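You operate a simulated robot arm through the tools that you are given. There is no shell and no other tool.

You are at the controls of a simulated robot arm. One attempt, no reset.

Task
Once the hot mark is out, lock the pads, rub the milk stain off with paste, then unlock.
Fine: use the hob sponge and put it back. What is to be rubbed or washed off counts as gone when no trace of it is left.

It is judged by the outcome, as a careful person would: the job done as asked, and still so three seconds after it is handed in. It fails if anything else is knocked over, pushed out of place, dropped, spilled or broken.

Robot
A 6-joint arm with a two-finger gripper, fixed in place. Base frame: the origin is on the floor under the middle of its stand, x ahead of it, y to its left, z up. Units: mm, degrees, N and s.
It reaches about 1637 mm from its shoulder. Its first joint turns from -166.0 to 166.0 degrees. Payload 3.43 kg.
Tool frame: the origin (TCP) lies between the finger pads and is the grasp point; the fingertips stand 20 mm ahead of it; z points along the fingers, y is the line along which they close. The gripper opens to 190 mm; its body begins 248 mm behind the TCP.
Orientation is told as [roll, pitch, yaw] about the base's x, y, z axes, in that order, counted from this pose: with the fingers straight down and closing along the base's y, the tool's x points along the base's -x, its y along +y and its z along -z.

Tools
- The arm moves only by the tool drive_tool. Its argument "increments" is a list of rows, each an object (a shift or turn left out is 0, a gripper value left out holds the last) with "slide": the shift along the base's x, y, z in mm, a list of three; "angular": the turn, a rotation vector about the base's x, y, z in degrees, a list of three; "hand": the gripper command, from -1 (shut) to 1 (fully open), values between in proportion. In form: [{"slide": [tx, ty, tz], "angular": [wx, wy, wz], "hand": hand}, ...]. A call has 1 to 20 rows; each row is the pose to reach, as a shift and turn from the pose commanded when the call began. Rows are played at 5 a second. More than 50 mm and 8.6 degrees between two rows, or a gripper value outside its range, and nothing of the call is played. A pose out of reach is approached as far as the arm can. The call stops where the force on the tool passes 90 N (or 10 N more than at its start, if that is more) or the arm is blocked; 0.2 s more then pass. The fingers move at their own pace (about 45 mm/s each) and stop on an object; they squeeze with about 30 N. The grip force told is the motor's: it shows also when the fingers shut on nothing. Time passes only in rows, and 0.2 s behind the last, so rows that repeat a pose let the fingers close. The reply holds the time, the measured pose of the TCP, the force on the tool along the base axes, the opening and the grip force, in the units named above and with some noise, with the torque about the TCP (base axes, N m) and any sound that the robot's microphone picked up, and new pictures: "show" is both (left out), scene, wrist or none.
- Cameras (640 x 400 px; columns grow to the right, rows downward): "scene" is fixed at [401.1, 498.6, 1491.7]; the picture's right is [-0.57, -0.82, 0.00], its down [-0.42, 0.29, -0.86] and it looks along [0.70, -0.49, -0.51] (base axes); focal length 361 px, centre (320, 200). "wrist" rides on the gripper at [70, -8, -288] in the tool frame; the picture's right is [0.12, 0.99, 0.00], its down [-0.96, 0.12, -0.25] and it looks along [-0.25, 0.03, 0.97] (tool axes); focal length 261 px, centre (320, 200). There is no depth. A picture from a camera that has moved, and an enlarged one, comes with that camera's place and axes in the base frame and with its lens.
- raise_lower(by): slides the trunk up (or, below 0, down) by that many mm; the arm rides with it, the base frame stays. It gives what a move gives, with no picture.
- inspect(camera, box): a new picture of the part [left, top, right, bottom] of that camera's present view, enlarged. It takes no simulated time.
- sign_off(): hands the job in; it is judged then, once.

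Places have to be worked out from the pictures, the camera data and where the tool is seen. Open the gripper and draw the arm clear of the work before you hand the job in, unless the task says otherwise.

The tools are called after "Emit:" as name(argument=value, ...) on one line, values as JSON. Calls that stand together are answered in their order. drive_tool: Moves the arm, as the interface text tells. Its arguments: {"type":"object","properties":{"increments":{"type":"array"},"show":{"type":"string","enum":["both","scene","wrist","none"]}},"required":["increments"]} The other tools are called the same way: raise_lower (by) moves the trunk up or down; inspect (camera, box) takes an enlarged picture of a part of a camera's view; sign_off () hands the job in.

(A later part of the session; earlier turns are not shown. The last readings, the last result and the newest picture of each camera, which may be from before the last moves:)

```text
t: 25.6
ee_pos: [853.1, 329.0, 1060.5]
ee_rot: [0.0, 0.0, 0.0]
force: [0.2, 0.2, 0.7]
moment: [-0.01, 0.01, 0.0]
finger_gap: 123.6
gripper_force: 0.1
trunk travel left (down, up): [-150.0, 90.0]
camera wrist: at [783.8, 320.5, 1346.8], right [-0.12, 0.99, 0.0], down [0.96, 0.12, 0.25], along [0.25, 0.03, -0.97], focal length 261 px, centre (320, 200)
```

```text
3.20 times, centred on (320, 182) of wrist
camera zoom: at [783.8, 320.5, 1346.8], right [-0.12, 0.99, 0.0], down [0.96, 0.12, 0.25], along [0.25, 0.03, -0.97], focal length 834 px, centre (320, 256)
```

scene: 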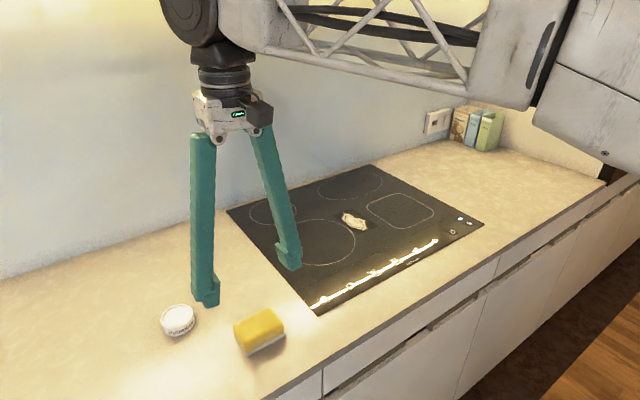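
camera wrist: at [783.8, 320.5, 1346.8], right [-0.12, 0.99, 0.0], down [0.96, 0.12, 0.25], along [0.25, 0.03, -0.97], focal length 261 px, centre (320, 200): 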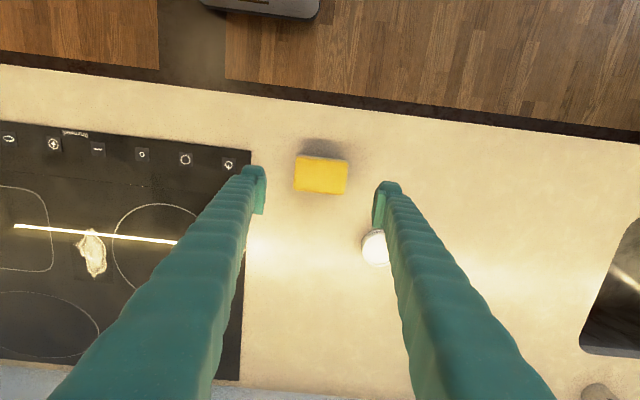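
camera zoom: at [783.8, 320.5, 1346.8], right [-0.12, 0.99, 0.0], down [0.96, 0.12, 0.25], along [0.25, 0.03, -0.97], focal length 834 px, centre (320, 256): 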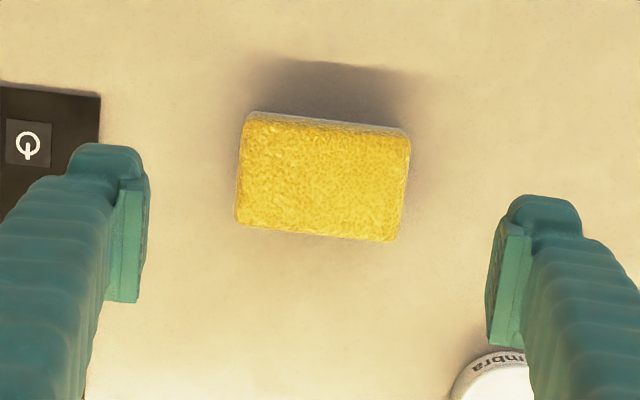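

The sponge is centred near (852, 329) and squared to the base axes, which is right under the tool. I turn the hand by -90° so the fingers close across its 54 mm side. That leaves both long ends free for dipping in the pot.

Emit:
drive_tool(increments=[{"angular": [0, 0, -8], "hand": 0.1}, {"angular": [0, 0, -16]}, {"angular": [0, 0, -24]}, {"angular": [0, 0, -32]}, {"angular": [0, 0, -40]}, {"angular": [0, 0, -48]}, {"angular": [0, 0, -56]}, {"angular": [0, 0, -64]}, {"angular": [0, 0, -72]}, {"angular": [0, 0, -80]}, {"angular": [0, 0, -86]}, {"angular": [0, 0, -90]}, {"angular": [0, 0, -90]}], show="both")

Emit:
inspect(camera="wrist", box=[220, 120, 420, 245])

```text
t: 28.4
ee_pos: [853.7, 327.4, 1061.3]
ee_rot: [-0.1, 0.0, -90.1]
force: [0.0, 0.5, 0.1]
moment: [0.03, 0.0, 0.0]
finger_gap: 104.5
gripper_force: 0.0
trunk travel left (down, up): [-150.0, 90.0]
camera wrist: at [845.5, 398.2, 1347.7], right [0.99, 0.12, 0.0], down [0.11, -0.96, 0.25], along [0.03, -0.25, -0.97], focal length 261 px, centre (320, 200)
```

scene: 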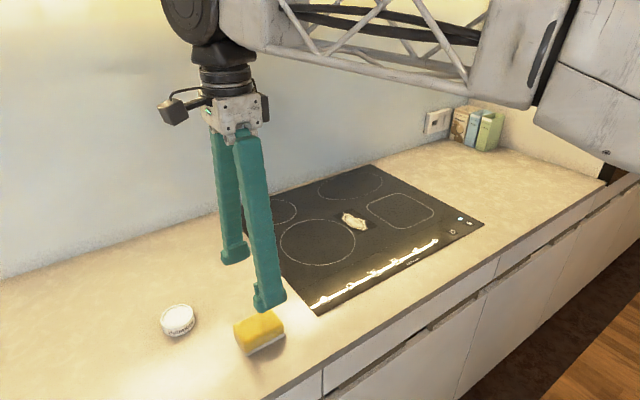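
wrist: 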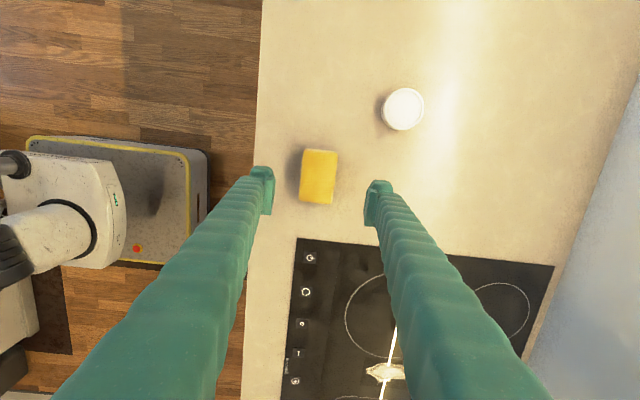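

```text
3.20 times, centred on (320, 182) of wrist
camera zoom: at [845.5, 398.2, 1347.7], right [0.99, 0.12, 0.0], down [0.11, -0.96, 0.25], along [0.03, -0.25, -0.97], focal length 834 px, centre (320, 256)
```

zoom: 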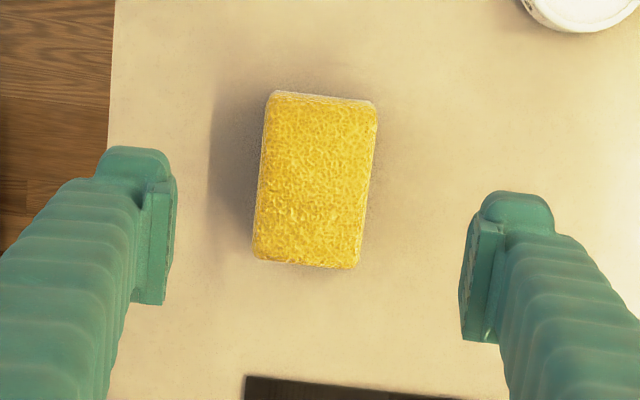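

The turn is right and the fingers straddle the sponge evenly. I descend to about TCP z 932 with the fingers open, then check the height.

Emit:
drive_tool(increments=[{"slide": [0, 0.4, -40]}, {"slide": [0, 0.4, -80]}, {"slide": [0, 0.4, -110]}, {"slide": [0, 0.4, -125]}, {"slide": [0, 0.4, -129]}, {"slide": [0, 0.4, -129]}], show="both")

Emit:
inspect(camera="scene", box=[215, 280, 325, 360])

Emit:
inspect(camera="wrist", box=[220, 120, 420, 245])

```text
t: 29.8
ee_pos: [853.4, 328.1, 932.2]
ee_rot: [-0.1, 0.0, -90.0]
force: [0.2, -0.1, 0.7]
moment: [0.02, 0.01, -0.02]
finger_gap: 104.5
gripper_force: 0.1
trunk travel left (down, up): [-150.0, 90.0]
camera wrist: at [845.4, 398.6, 1218.4], right [0.99, 0.12, 0.0], down [0.12, -0.96, 0.25], along [0.03, -0.25, -0.97], focal length 261 px, centre (320, 200)
```

scene: 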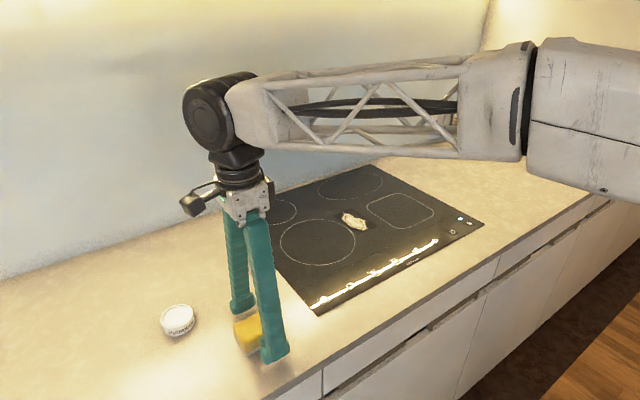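
wrist: 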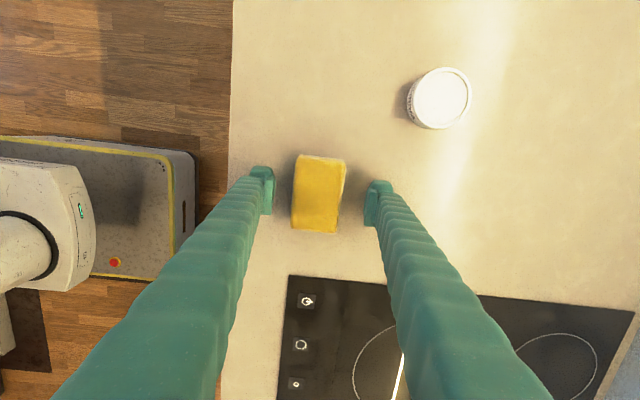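

```text
5.00 times, centred on (270, 320) of scene
camera zoom: at [401.1, 498.6, 1491.7], right [-0.57, -0.82, 0.0], down [-0.42, 0.29, -0.86], along [0.7, -0.49, -0.51], focal length 1805 px, centre (570, -400)
```

zoom: 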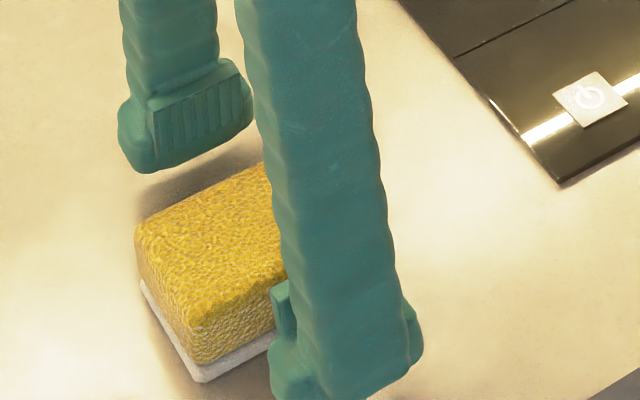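

```text
3.20 times, centred on (320, 182) of wrist
camera zoom: at [845.4, 398.6, 1218.4], right [0.99, 0.12, 0.0], down [0.12, -0.96, 0.25], along [0.03, -0.25, -0.97], focal length 834 px, centre (320, 256)
```

zoom: 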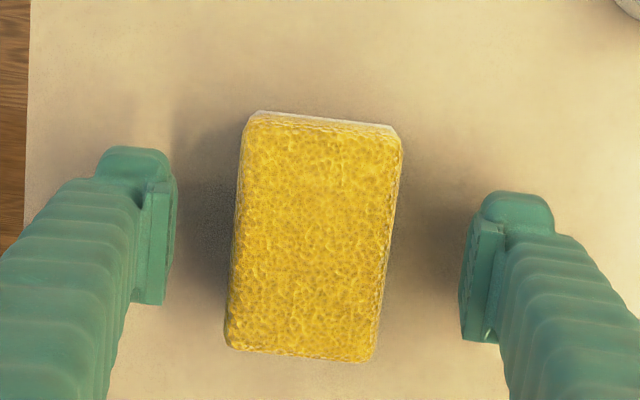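

The sponge centre reads as (851, 330) and the pads are level with its upper half. I go 6 mm lower and close the fingers on its long sides.

Emit:
drive_tool(increments=[{"slide": [-1, 0.5, -3]}, {"slide": [-1, 0.5, -6]}, {"slide": [-1, 0.5, -6], "hand": -1}, {"slide": [-1, 0.5, -6], "hand": -1}, {"slide": [-1, 0.5, -6], "hand": -1}, {"slide": [-1, 0.5, -6], "hand": -1}, {"slide": [-1, 0.5, -6], "hand": -1}, {"slide": [-1, 0.5, -6], "hand": -1}, {"slide": [-1, 0.5, -6], "hand": -1}, {"slide": [-1, 0.5, -6], "hand": -1}], show="both")

Emit:
inspect(camera="scene", box=[215, 280, 325, 360])

Emit:
inspect(camera="wrist", box=[220, 120, 420, 245])

```text
t: 32.0
ee_pos: [853.5, 328.5, 924.9]
ee_rot: [0.0, -0.1, -90.0]
force: [0.5, -0.2, 0.1]
moment: [-0.04, -0.03, 0.02]
finger_gap: 53.8
gripper_force: 30.4
trunk travel left (down, up): [-150.0, 90.0]
camera wrist: at [844.5, 398.6, 1212.8], right [0.99, 0.12, 0.0], down [0.12, -0.96, 0.25], along [0.03, -0.25, -0.97], focal length 261 px, centre (320, 200)
```

scene: 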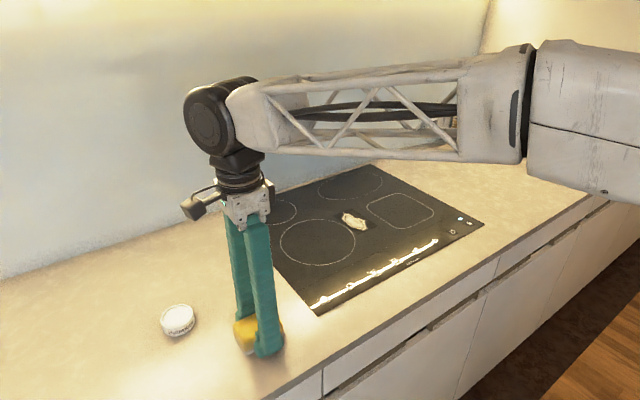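
wrist: 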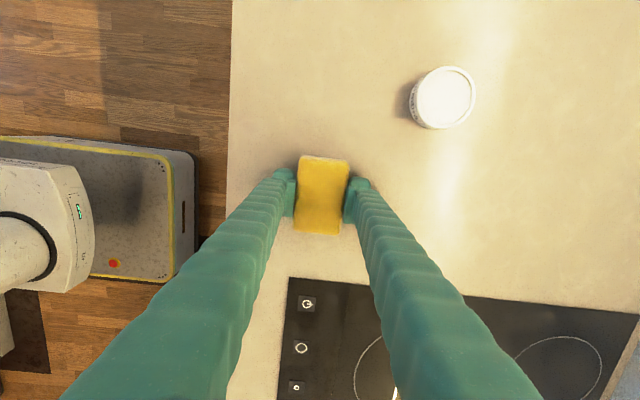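

```text
5.00 times, centred on (270, 320) of scene
camera zoom: at [401.1, 498.6, 1491.7], right [-0.57, -0.82, 0.0], down [-0.42, 0.29, -0.86], along [0.7, -0.49, -0.51], focal length 1805 px, centre (570, -400)
```

zoom: 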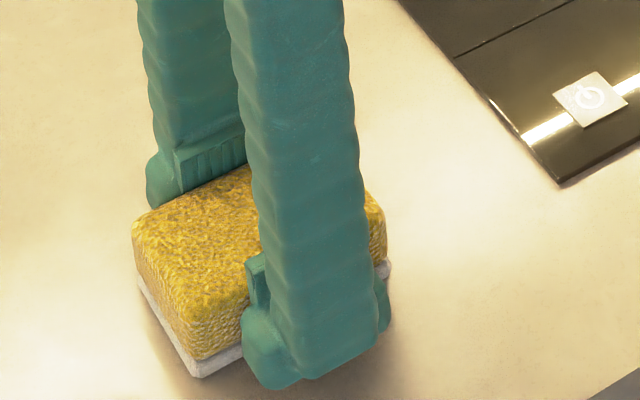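

```text
3.20 times, centred on (320, 182) of wrist
camera zoom: at [844.5, 398.6, 1212.8], right [0.99, 0.12, 0.0], down [0.12, -0.96, 0.25], along [0.03, -0.25, -0.97], focal length 834 px, centre (320, 256)
```

zoom: 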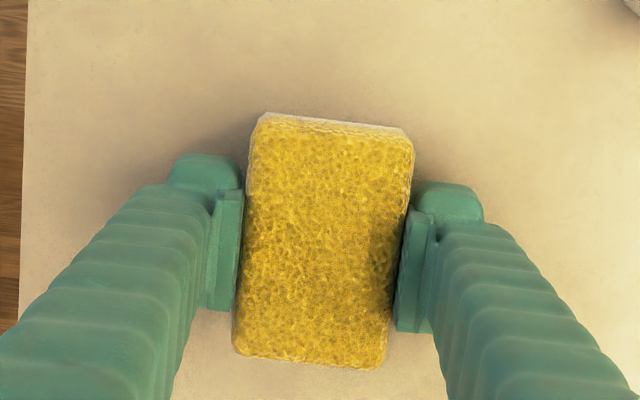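

The grip holds (gap 53.8 mm, 30 N). I note the put-back pose as TCP (851.5, 330.0, 925.9), yaw -90. I lift the sponge and carry it to just short of the pot, well above it, for a precise look.

Emit:
drive_tool(increments=[{"slide": [0, 0, 10]}, {"slide": [0, 0, 30]}, {"slide": [0, 0, 60]}, {"slide": [0, 0, 95]}, {"slide": [30, 10, 100]}, {"slide": [60, 25, 100]}, {"slide": [90, 40, 100]}, {"slide": [116.5, 55, 100]}, {"slide": [116.5, 70, 100]}, {"slide": [116.5, 70, 100]}], show="both")

Emit:
inspect(camera="scene", box=[140, 260, 260, 350])

Emit:
inspect(camera="wrist", box=[240, 90, 400, 240])

```text
t: 34.2
ee_pos: [967.8, 400.6, 1027.4]
ee_rot: [-0.1, 0.0, -90.2]
force: [0.7, -0.1, 0.2]
moment: [-0.03, 0.03, -0.03]
finger_gap: 54.0
gripper_force: 29.4
trunk travel left (down, up): [-150.0, 90.0]
camera wrist: at [960.3, 469.4, 1313.9], right [0.99, 0.12, 0.0], down [0.11, -0.96, 0.25], along [0.03, -0.25, -0.97], focal length 261 px, centre (320, 200)
```

scene: 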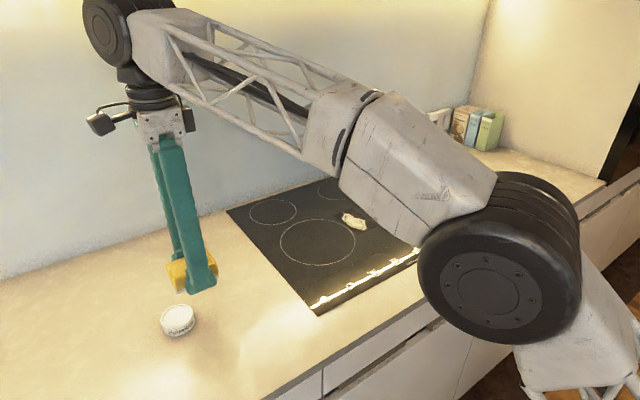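
wrist: 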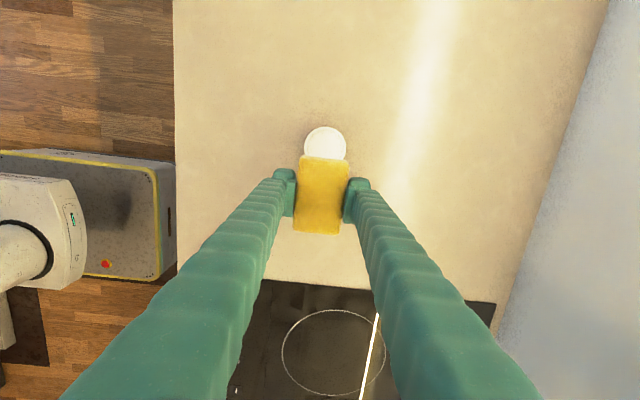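

```text
4.44 times, centred on (200, 305) of scene
camera zoom: at [401.1, 498.6, 1491.7], right [-0.57, -0.82, 0.0], down [-0.42, 0.29, -0.86], along [0.7, -0.49, -0.51], focal length 1605 px, centre (853, -267)
```

zoom: 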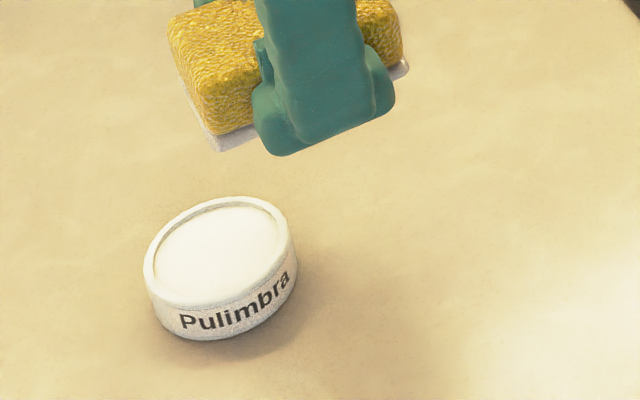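

```text
2.67 times, centred on (320, 165) of wrist
camera zoom: at [960.3, 469.4, 1313.9], right [0.99, 0.12, 0.0], down [0.11, -0.96, 0.25], along [0.03, -0.25, -0.97], focal length 695 px, centre (320, 293)
```

zoom: 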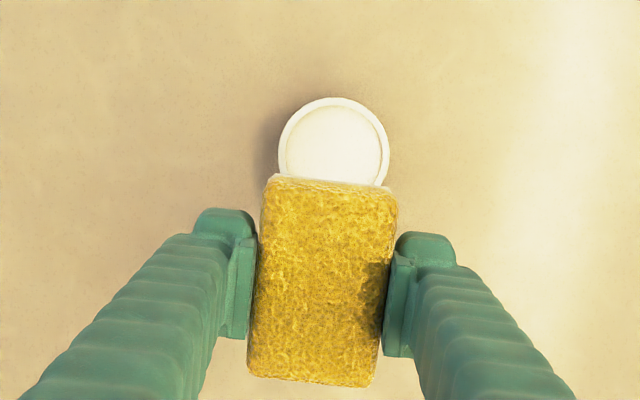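

The pot centre now reads (969.5, 448). I bring the sponge over it and lower to a little above the rim.

Emit:
drive_tool(increments=[{"slide": [1.5, 24, 0]}, {"slide": [1.5, 48, 0]}, {"slide": [1.5, 48, -30]}, {"slide": [1.5, 48, -55]}, {"slide": [1.5, 48, -65]}, {"slide": [1.5, 48, -65]}], show="both")

Emit:
inspect(camera="scene", box=[130, 270, 230, 345])

Emit:
inspect(camera="wrist", box=[240, 90, 400, 240])

```text
t: 35.6
ee_pos: [969.9, 447.6, 960.8]
ee_rot: [0.0, -0.1, -90.0]
force: [-0.4, 0.2, -0.7]
moment: [-0.01, -0.03, -0.02]
finger_gap: 54.0
gripper_force: 30.2
trunk travel left (down, up): [-150.0, 90.0]
camera wrist: at [962.2, 516.7, 1247.3], right [0.99, 0.12, 0.0], down [0.12, -0.96, 0.25], along [0.03, -0.25, -0.97], focal length 261 px, centre (320, 200)
```

scene: 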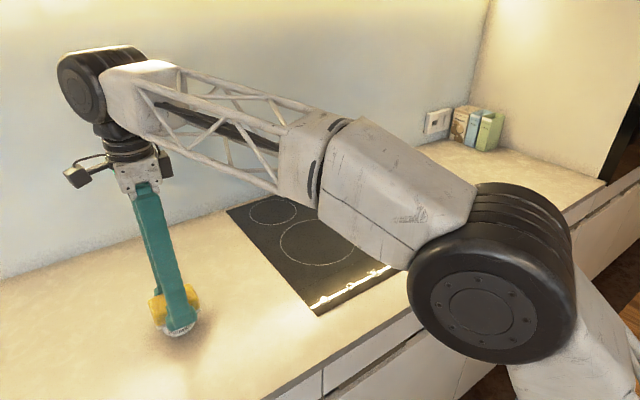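
wrist: 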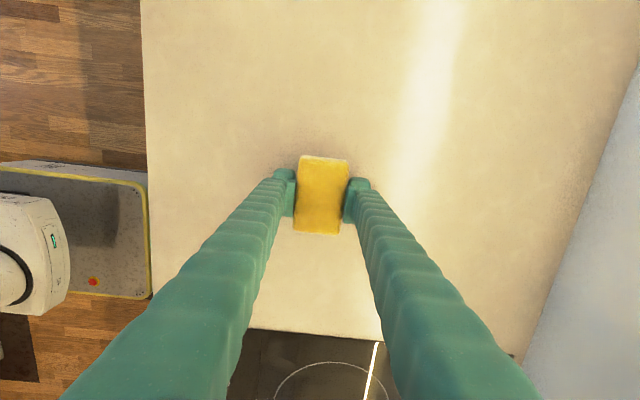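

```text
5.33 times, centred on (180, 308) of scene
camera zoom: at [401.1, 498.6, 1491.7], right [-0.57, -0.82, 0.0], down [-0.42, 0.29, -0.86], along [0.7, -0.49, -0.51], focal length 1926 px, centre (1067, -373)
```

zoom: 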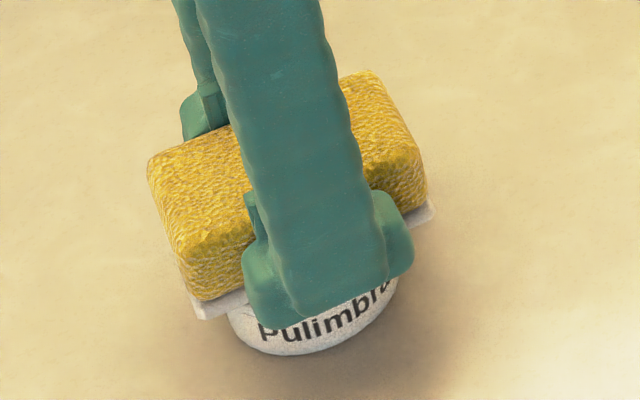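

```text
2.67 times, centred on (320, 165) of wrist
camera zoom: at [962.2, 516.7, 1247.3], right [0.99, 0.12, 0.0], down [0.12, -0.96, 0.25], along [0.03, -0.25, -0.97], focal length 695 px, centre (320, 293)
```

zoom: 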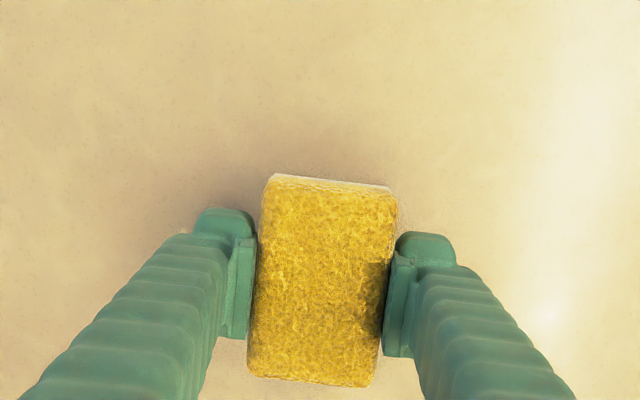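

The sponge is just above the rim and centred. I press down gently in small steps, reading the force.

Emit:
drive_tool(increments=[{"slide": [0, 0, -2]}, {"slide": [0, 0, -4]}, {"slide": [0, 0, -4]}], show="none")

```text
t: 36.4
ee_pos: [969.5, 447.5, 956.3]
ee_rot: [0.0, 0.0, -90.1]
force: [0.3, 0.5, 0.5]
moment: [0.02, 0.01, 0.0]
finger_gap: 54.2
gripper_force: 29.7
trunk travel left (down, up): [-150.0, 90.0]
```

Emit:
drive_tool(increments=[{"slide": [0, 0, -1.5]}, {"slide": [0, 0, -3]}, {"slide": [0, 0, -3]}], show="none")

```text
t: 37.2
ee_pos: [970.2, 447.1, 953.0]
ee_rot: [0.0, 0.0, -89.9]
force: [-0.3, -0.6, -0.2]
moment: [-0.01, -0.02, 0.01]
finger_gap: 54.0
gripper_force: 29.5
trunk travel left (down, up): [-150.0, 90.0]
```

Emit:
drive_tool(increments=[{"slide": [0, 0, -1]}, {"slide": [0, 0, -2]}, {"slide": [0, 0, -2]}], show="none")

```text
t: 38.0
ee_pos: [970.3, 447.3, 951.5]
ee_rot: [0.0, 0.0, -89.9]
force: [-0.2, -0.5, 0.1]
moment: [-0.02, 0.02, -0.03]
finger_gap: 54.2
gripper_force: 30.3
trunk travel left (down, up): [-150.0, 90.0]
```

Emit:
drive_tool(increments=[{"slide": [0, 0, -1]}, {"slide": [0, 0, -2]}, {"slide": [0, 0, -2]}], show="scene")

Emit:
inspect(camera="scene", box=[130, 270, 230, 345])

```text
t: 38.8
ee_pos: [969.9, 447.2, 950.2]
ee_rot: [-0.1, 0.0, -90.0]
force: [0.1, -0.2, 7.6]
moment: [0.03, 0.04, 0.01]
finger_gap: 54.2
gripper_force: 29.7
trunk travel left (down, up): [-150.0, 90.0]
```

scene: 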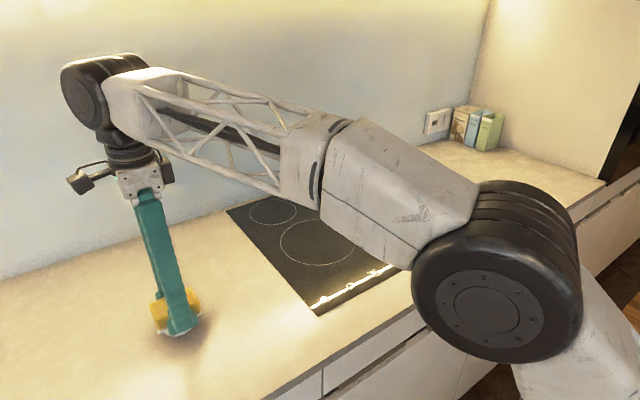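

```text
5.33 times, centred on (180, 308) of scene
camera zoom: at [401.1, 498.6, 1491.7], right [-0.57, -0.82, 0.0], down [-0.42, 0.29, -0.86], along [0.7, -0.49, -0.51], focal length 1926 px, centre (1067, -373)
```

zoom: 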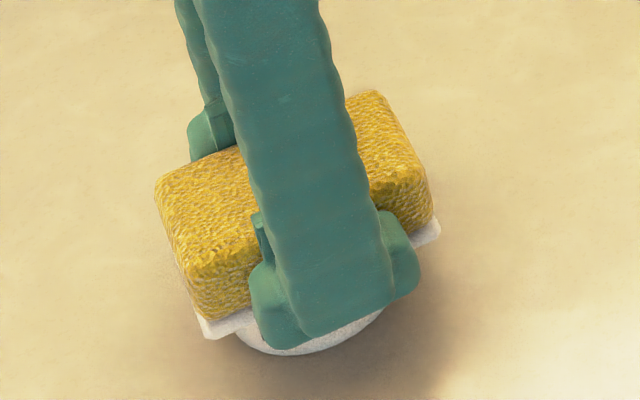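

Contact at about 8 N with commanded z≈950, so the rim stands about 24.5 mm above the counter. I hold briefly, lift and look at the paste and the pad.

Emit:
drive_tool(increments=[{"slide": [0, 0, 0]}, {"slide": [0, 0, -0.7]}, {"slide": [0, 0, -0.7]}, {"slide": [0, 0, -0.7]}], show="none")

Emit:
drive_tool(increments=[{"slide": [0, 0, 5]}, {"slide": [0, 0, 20]}, {"slide": [0, 0, 50]}, {"slide": [0, -35, 60]}, {"slide": [0, -55, 60]}, {"slide": [0, -55, 60]}], show="both")

Emit:
inspect(camera="scene", box=[140, 260, 260, 350])

Emit:
inspect(camera="wrist", box=[270, 110, 390, 200])

```text
t: 39.8
ee_pos: [969.6, 446.9, 950.7]
ee_rot: [0.1, 0.0, -90.0]
force: [2.6, 0.7, 18.6]
moment: [0.08, 0.03, -0.06]
finger_gap: 54.1
gripper_force: 29.9
trunk travel left (down, up): [-150.0, 90.0]
```

```text
t: 41.2
ee_pos: [969.7, 389.7, 1010.6]
ee_rot: [0.0, -0.1, -90.0]
force: [0.2, 1.1, 0.8]
moment: [0.02, -0.06, -0.01]
finger_gap: 53.9
gripper_force: 30.1
trunk travel left (down, up): [-150.0, 90.0]
camera wrist: at [961.5, 460.4, 1296.8], right [0.99, 0.12, 0.0], down [0.12, -0.96, 0.25], along [0.03, -0.25, -0.97], focal length 261 px, centre (320, 200)
```

scene: 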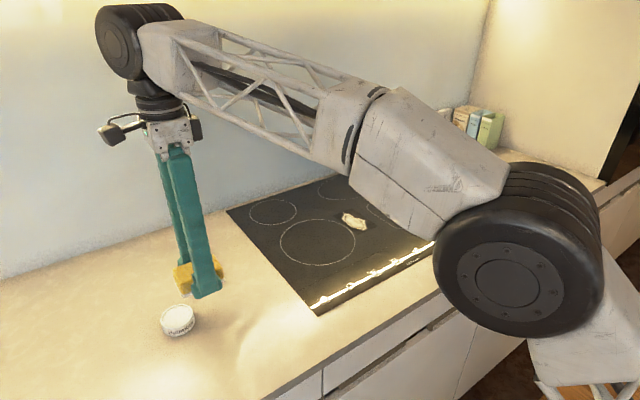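
wrist: 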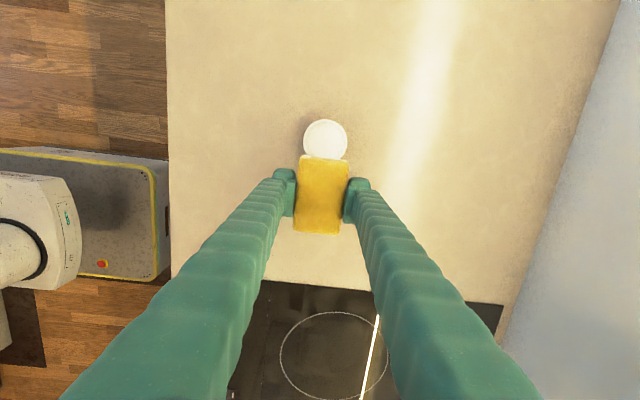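

```text
4.44 times, centred on (200, 305) of scene
camera zoom: at [401.1, 498.6, 1491.7], right [-0.57, -0.82, 0.0], down [-0.42, 0.29, -0.86], along [0.7, -0.49, -0.51], focal length 1605 px, centre (853, -267)
```

zoom: 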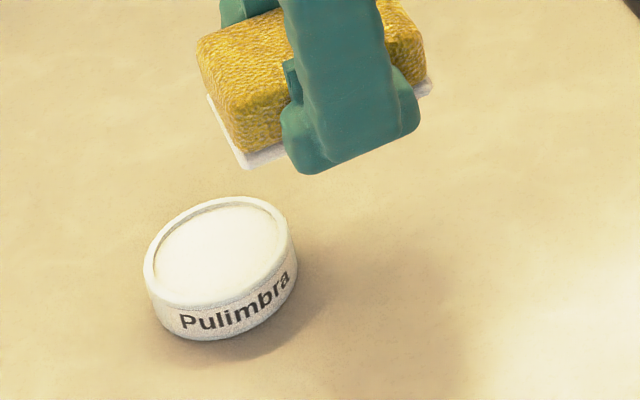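

```text
4.44 times, centred on (330, 155) of wrist
camera zoom: at [961.5, 460.4, 1296.8], right [0.99, 0.12, 0.0], down [0.12, -0.96, 0.25], along [0.03, -0.25, -0.97], focal length 1158 px, centre (276, 400)
```

zoom: 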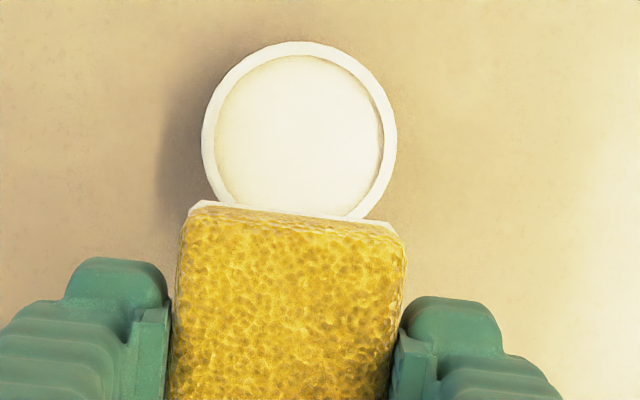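

Emit:
inspect(camera="scene", box=[170, 255, 230, 300])

Emit:
inspect(camera="scene", box=[155, 295, 205, 340])

```text
8.89 times, centred on (200, 278) of scene
camera zoom: at [401.1, 498.6, 1491.7], right [-0.57, -0.82, 0.0], down [-0.42, 0.29, -0.86], along [0.7, -0.49, -0.51], focal length 3209 px, centre (1387, -489)
```

zoom: 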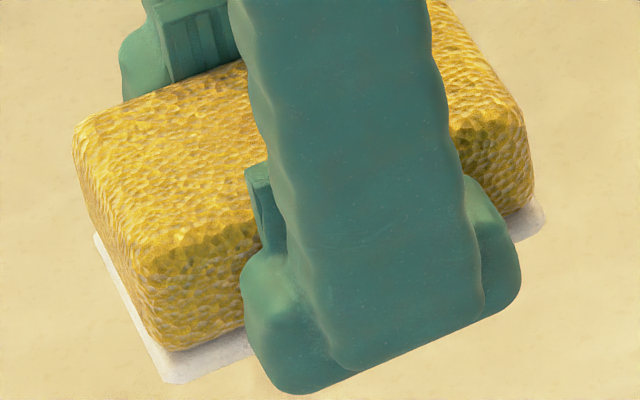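

```text
8.89 times, centred on (180, 318) of scene
camera zoom: at [401.1, 498.6, 1491.7], right [-0.57, -0.82, 0.0], down [-0.42, 0.29, -0.86], along [0.7, -0.49, -0.51], focal length 3209 px, centre (1564, -844)
```

zoom: 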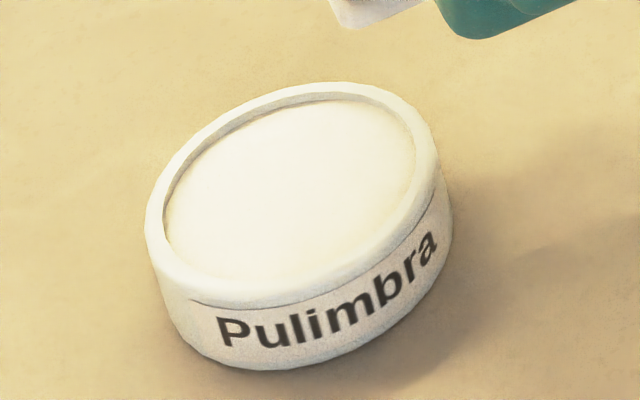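

The paste looks unchanged, so I can't tell whether the flat press loaded the pad past the raised rim. To be sure, I tilt the sponge so one corner of the pad points down and dip that corner inside the opening.

Emit:
drive_tool(increments=[{"slide": [0, 0, 0], "angular": [-5, 2.7, 0]}, {"slide": [-3, 10, 0], "angular": [-10, 5.3, 0]}, {"slide": [-9.3, 31.1, 0], "angular": [-15, 8, 0]}, {"slide": [-9.3, 31.1, -20], "angular": [-15, 8, 0]}, {"slide": [-9.3, 31.1, -34], "angular": [-15, 8, 0]}, {"slide": [-9.3, 31.1, -34], "angular": [-15, 8, 0]}], show="both")

Emit:
inspect(camera="scene", box=[130, 260, 230, 345])

Emit:
inspect(camera="wrist", box=[250, 90, 410, 210])

```text
t: 42.6
ee_pos: [931.2, 403.5, 957.0]
ee_rot: [-7.8, -14.7, -89.1]
force: [-7.0, -8.5, 28.3]
moment: [0.78, -0.48, 0.03]
finger_gap: 54.7
gripper_force: 29.5
out of reach, approached as far as the arm can: row 2, 3, 4, 5, 6
trunk travel left (down, up): [-150.0, 90.0]
camera wrist: at [959.5, 543.5, 1214.4], right [0.98, 0.1, -0.16], down [0.16, -0.87, 0.47], along [-0.09, -0.49, -0.87], focal length 261 px, centre (320, 200)
```

scene: 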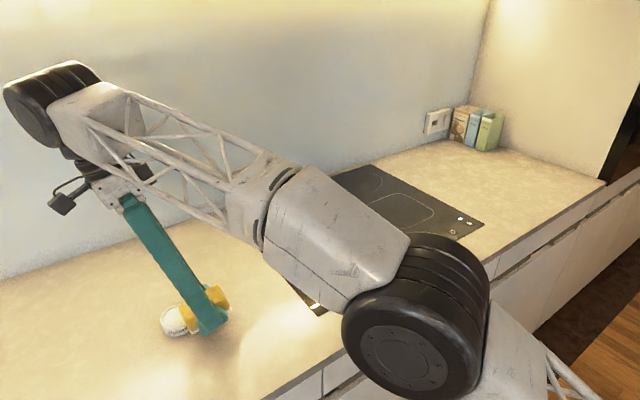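
wrist: 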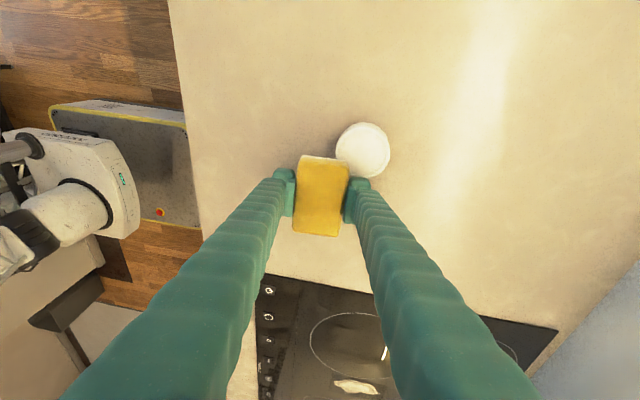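

```text
4.71 times, centred on (180, 302) of scene
camera zoom: at [401.1, 498.6, 1491.7], right [-0.57, -0.82, 0.0], down [-0.42, 0.29, -0.86], along [0.7, -0.49, -0.51], focal length 1699 px, centre (979, -282)
```

zoom: 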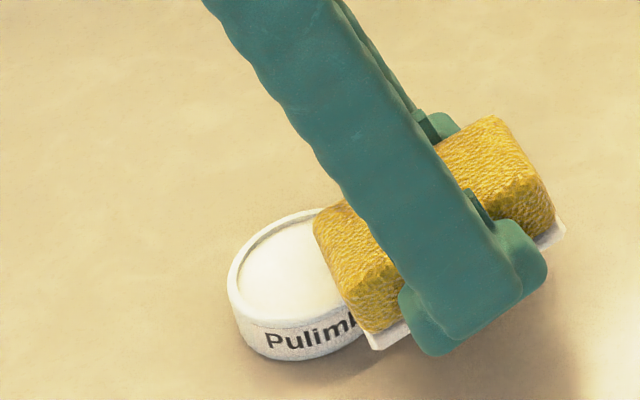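

```text
3.33 times, centred on (330, 150) of wrist
camera zoom: at [959.5, 543.5, 1214.4], right [0.98, 0.1, -0.16], down [0.16, -0.87, 0.47], along [-0.09, -0.49, -0.87], focal length 869 px, centre (287, 367)
```

zoom: 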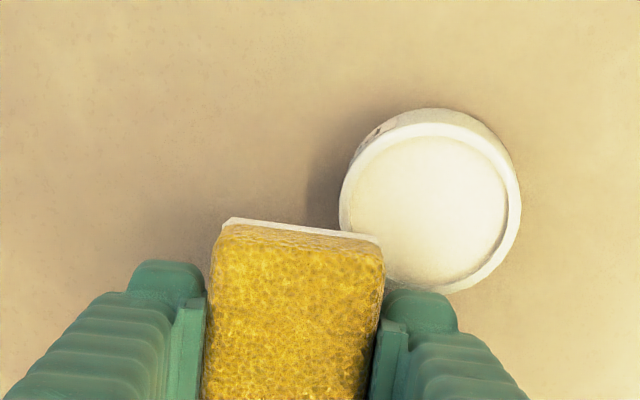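

The tilted pose was out of the arm's reach and it ended up leaning on the pot's edge with about 28 N. I lift straight off at once in small steps and check what happened.

Emit:
drive_tool(increments=[{"slide": [0, 0, 12]}, {"slide": [0, 0, 30]}, {"slide": [0, 0, 60]}], show="both")

```text
t: 43.4
ee_pos: [910.0, 392.6, 990.6]
ee_rot: [-7.6, -14.7, -89.1]
force: [1.0, 1.1, -0.7]
moment: [-0.13, 0.16, -0.01]
finger_gap: 54.4
gripper_force: 29.6
out of reach, approached as far as the arm can: row 1, 2, 3
trunk travel left (down, up): [-150.0, 90.0]
camera wrist: at [936.3, 532.5, 1249.2], right [0.98, 0.1, -0.16], down [0.16, -0.87, 0.47], along [-0.09, -0.48, -0.87], focal length 261 px, centre (320, 200)
```

scene: 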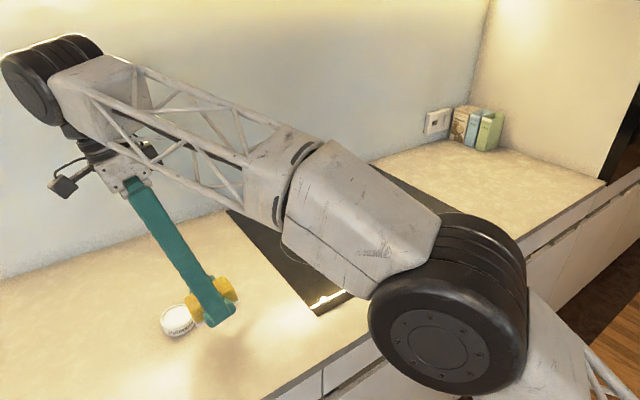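
wrist: 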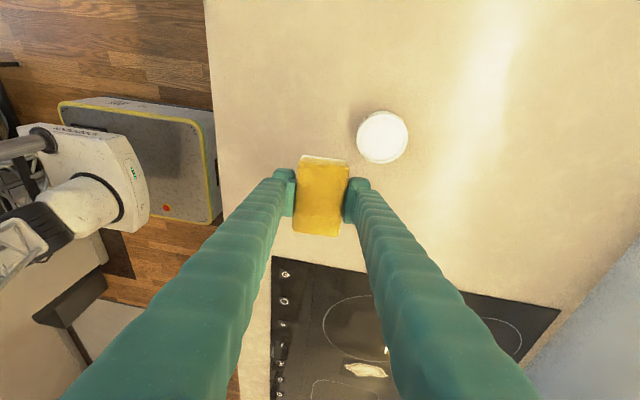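

Emit:
inspect(camera="scene", box=[140, 280, 260, 350])

Emit:
inspect(camera="scene", box=[155, 295, 205, 340])

```text
5.33 times, centred on (200, 315) of scene
camera zoom: at [401.1, 498.6, 1491.7], right [-0.57, -0.82, 0.0], down [-0.42, 0.29, -0.86], along [0.7, -0.49, -0.51], focal length 1926 px, centre (960, -413)
```

zoom: 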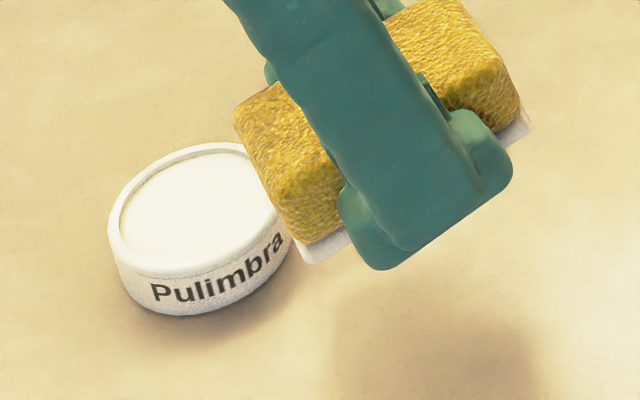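

```text
8.89 times, centred on (180, 318) of scene
camera zoom: at [401.1, 498.6, 1491.7], right [-0.57, -0.82, 0.0], down [-0.42, 0.29, -0.86], along [0.7, -0.49, -0.51], focal length 3209 px, centre (1564, -844)
```

zoom: 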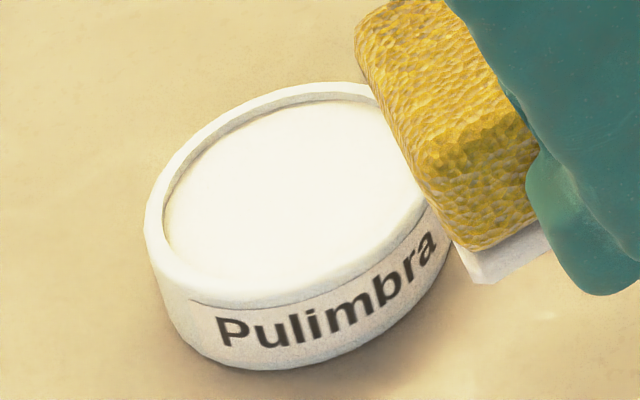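

The pot has not moved: its edges and lettering sit on the same pixels as before. I undo the tilt while backing toward the arm's own side.

Emit:
drive_tool(increments=[{"slide": [-13, -20, 5], "angular": [5, -2.67, 0]}, {"slide": [-26, -40, 10], "angular": [10, -5.33, 0]}, {"slide": [-40, -60, 15], "angular": [15, -8, 0]}, {"slide": [-40, -60, 15], "angular": [15, -8, 0]}, {"slide": [-40, -60, 15], "angular": [15, -8, 0]}], show="both")

Emit:
inspect(camera="wrist", box=[220, 120, 420, 245])

```text
t: 44.6
ee_pos: [868.4, 331.5, 1007.6]
ee_rot: [0.0, 0.0, -90.1]
force: [-0.1, 0.7, 0.3]
moment: [0.01, 0.01, 0.03]
finger_gap: 54.0
gripper_force: 30.2
trunk travel left (down, up): [-150.0, 90.0]
camera wrist: at [860.0, 401.2, 1294.1], right [0.99, 0.12, 0.0], down [0.12, -0.96, 0.25], along [0.03, -0.25, -0.97], focal length 261 px, centre (320, 200)
```

scene: 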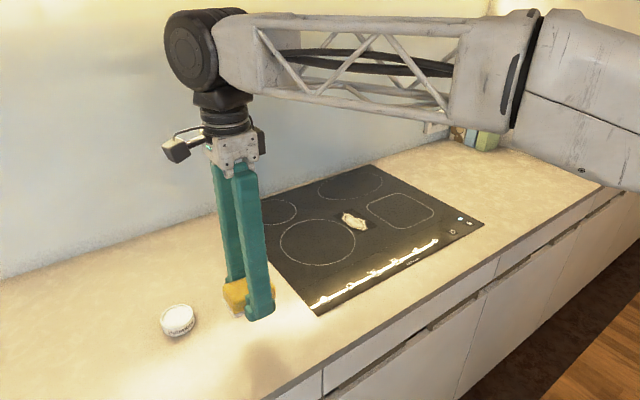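
wrist: 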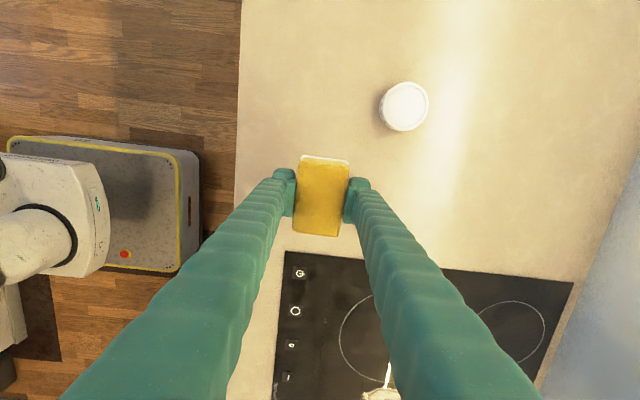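

```text
3.20 times, centred on (320, 182) of wrist
camera zoom: at [860.0, 401.2, 1294.1], right [0.99, 0.12, 0.0], down [0.12, -0.96, 0.25], along [0.03, -0.25, -0.97], focal length 834 px, centre (320, 256)
```

zoom: 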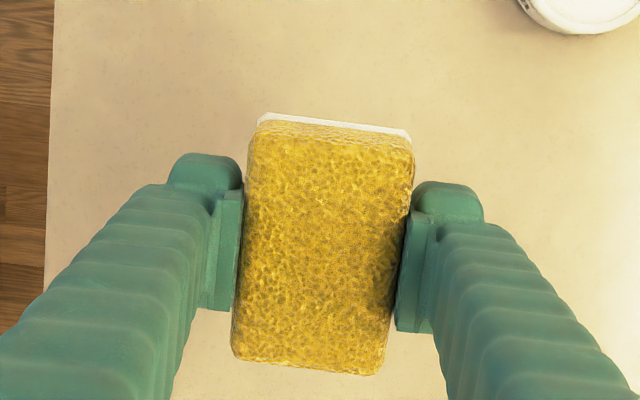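

Emit:
inspect(camera="scene", box=[205, 265, 295, 330])

Emit:
inspect(camera="wrist", box=[280, 140, 370, 196])

```text
6.15 times, centred on (250, 298) of scene
camera zoom: at [401.1, 498.6, 1491.7], right [-0.57, -0.82, 0.0], down [-0.42, 0.29, -0.86], along [0.7, -0.49, -0.51], focal length 2222 px, centre (751, -400)
```

zoom: 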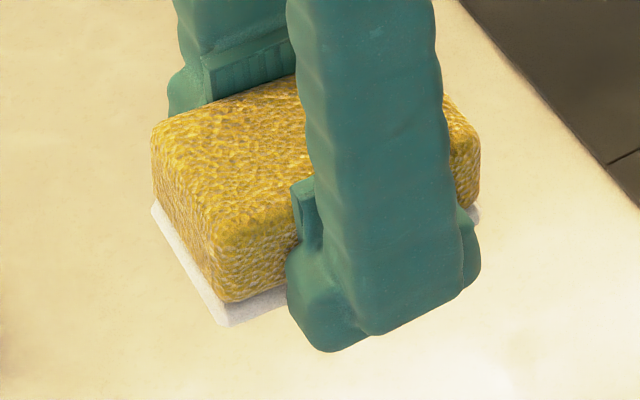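

```text
7.11 times, centred on (325, 168) of wrist
camera zoom: at [860.0, 401.2, 1294.1], right [0.99, 0.12, 0.0], down [0.12, -0.96, 0.25], along [0.03, -0.25, -0.97], focal length 1854 px, centre (284, 428)
```

zoom: 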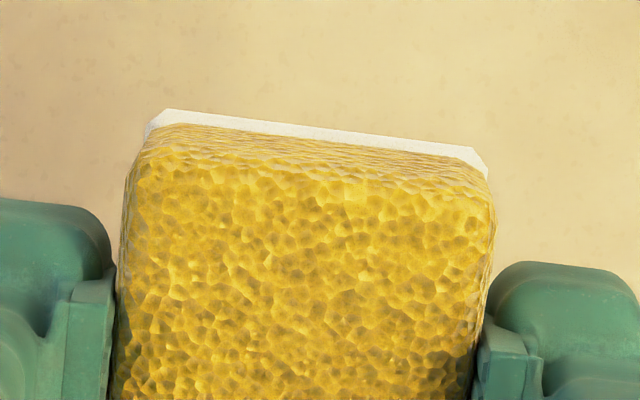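

The sponge is still well gripped. To be certain of the paste, I repeat the corner dip leaning the hand inward, which should be within reach: tilt [15, -8, 0], so the (-x,-y) corner points down. I do the tilt well above the pot first.

Emit:
drive_tool(increments=[{"slide": [22, 28, 12], "angular": [3, -1.6, 0]}, {"slide": [44, 56, 12], "angular": [6, -3.2, 0]}, {"slide": [66, 84, 12], "angular": [9, -4.8, 0]}, {"slide": [88, 112, 12], "angular": [12, -6.4, 0]}, {"slide": [110, 141, 12], "angular": [15, -8, 0]}, {"slide": [110, 141, 12], "angular": [15, -8, 0]}], show="both")

Emit:
inspect(camera="scene", box=[120, 240, 240, 345])

Emit:
inspect(camera="wrist", box=[220, 120, 420, 245])

```text
t: 46.0
ee_pos: [980.0, 472.0, 1020.6]
ee_rot: [8.2, 15.0, -89.1]
force: [0.2, -0.4, 0.7]
moment: [-0.01, -0.03, 0.02]
finger_gap: 54.2
gripper_force: 30.2
trunk travel left (down, up): [-150.0, 90.0]
camera wrist: at [931.8, 465.5, 1310.7], right [0.98, 0.1, 0.17], down [0.1, -1.0, 0.0], along [0.17, 0.01, -0.99], focal length 261 px, centre (320, 200)
```

scene: 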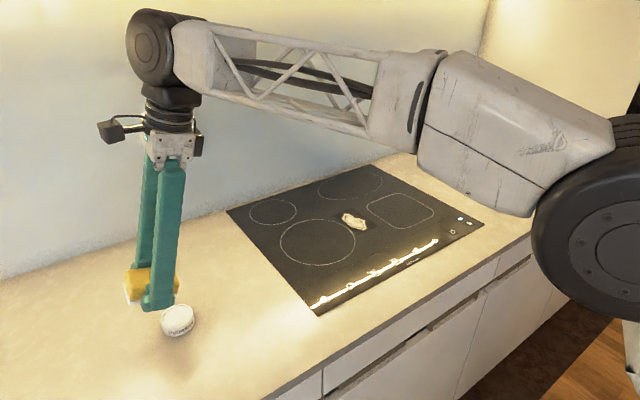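
wrist: 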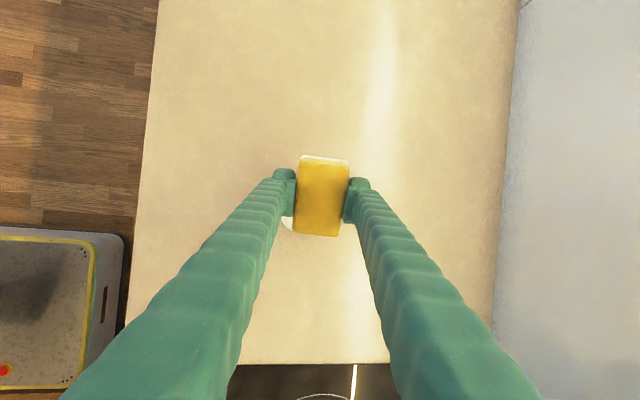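

```text
3.81 times, centred on (180, 292) of scene
camera zoom: at [401.1, 498.6, 1491.7], right [-0.57, -0.82, 0.0], down [-0.42, 0.29, -0.86], along [0.7, -0.49, -0.51], focal length 1375 px, centre (853, -152)
```

zoom: 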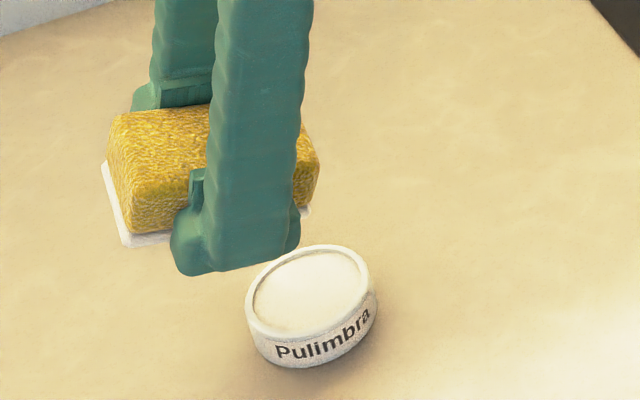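

```text
3.20 times, centred on (320, 182) of wrist
camera zoom: at [931.8, 465.5, 1310.7], right [0.98, 0.1, 0.17], down [0.1, -1.0, 0.0], along [0.17, 0.01, -0.99], focal length 834 px, centre (320, 256)
```

zoom: 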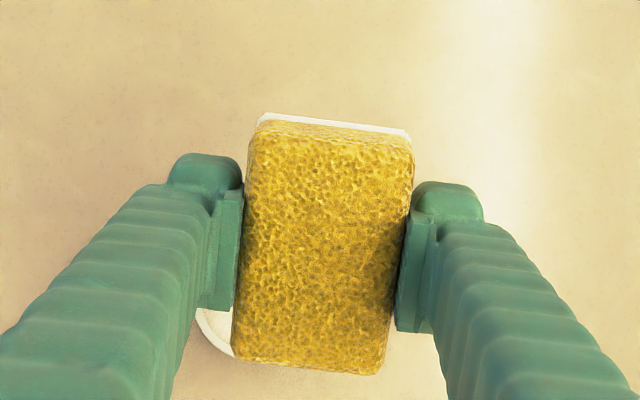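

The tilt is reached without trouble and the low corner hangs over the opening. I lower it to just above the rim, then dip in small steps.

Emit:
drive_tool(increments=[{"slide": [0, 0, -25]}, {"slide": [0, 0, -45]}, {"slide": [0, 0, -50]}, {"slide": [0, 0, -50]}], show="scene")

Emit:
inspect(camera="scene", box=[120, 250, 220, 345])

Emit:
inspect(camera="wrist", box=[250, 150, 390, 250])

```text
t: 47.0
ee_pos: [980.6, 472.3, 967.2]
ee_rot: [8.2, 14.9, -89.0]
force: [-0.3, -0.4, -0.3]
moment: [0.0, 0.02, -0.01]
finger_gap: 54.3
gripper_force: 30.1
trunk travel left (down, up): [-150.0, 90.0]
```

scene: 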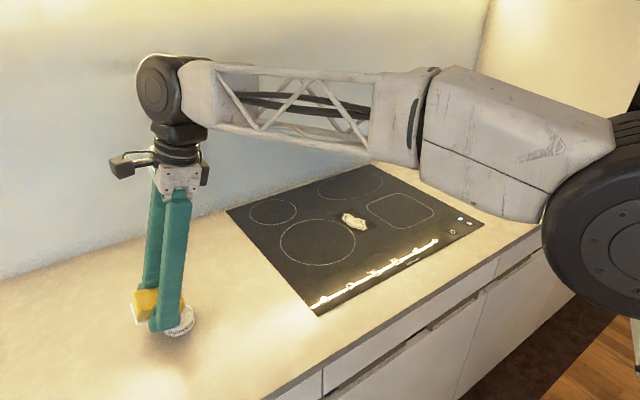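

```text
4.21 times, centred on (170, 298) of scene
camera zoom: at [401.1, 498.6, 1491.7], right [-0.57, -0.82, 0.0], down [-0.42, 0.29, -0.86], along [0.7, -0.49, -0.51], focal length 1520 px, centre (952, -210)
```

zoom: 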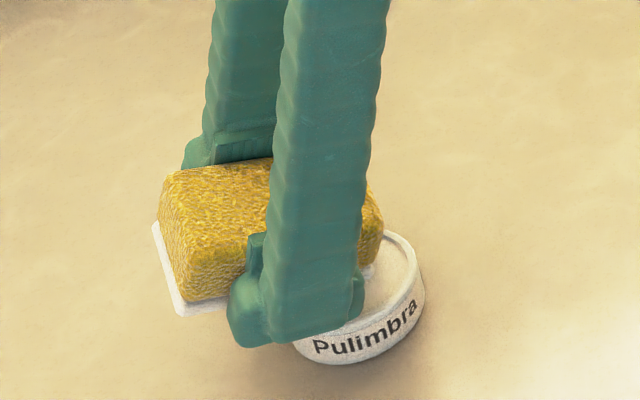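

```text
4.00 times, centred on (320, 200) of wrist
camera zoom: at [931.0, 465.8, 1259.8], right [0.98, 0.1, 0.17], down [0.1, -1.0, 0.0], along [0.17, 0.01, -0.99], focal length 1043 px, centre (320, 200)
```

zoom: 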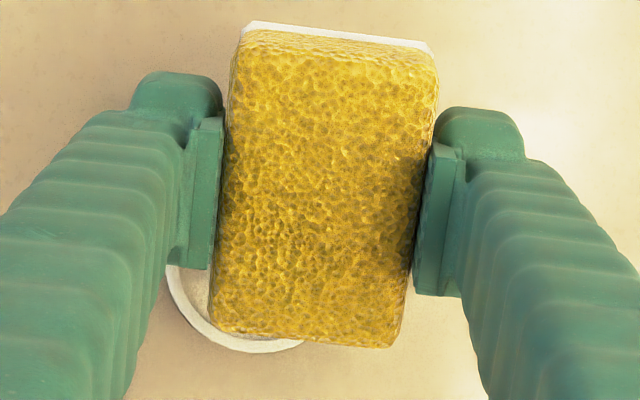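

Emit:
drive_tool(increments=[{"slide": [0, 0, -2]}, {"slide": [0, 0, -4]}, {"slide": [0, 0, -4]}], show="none")

```text
t: 47.8
ee_pos: [979.7, 471.6, 965.9]
ee_rot: [8.3, 14.8, -88.9]
force: [-0.7, -0.3, 1.2]
moment: [-0.06, -0.02, -0.01]
finger_gap: 54.1
gripper_force: 29.8
trunk travel left (down, up): [-150.0, 90.0]
```

Emit:
drive_tool(increments=[{"slide": [0, 0, -1]}, {"slide": [0, 0, -2]}, {"slide": [0, 0, -2]}], show="none")

```text
t: 48.6
ee_pos: [978.3, 472.7, 963.8]
ee_rot: [8.2, 15.0, -88.8]
force: [-0.3, 1.2, 10.7]
moment: [-0.24, 0.53, -0.03]
finger_gap: 54.1
gripper_force: 29.9
trunk travel left (down, up): [-150.0, 90.0]
```

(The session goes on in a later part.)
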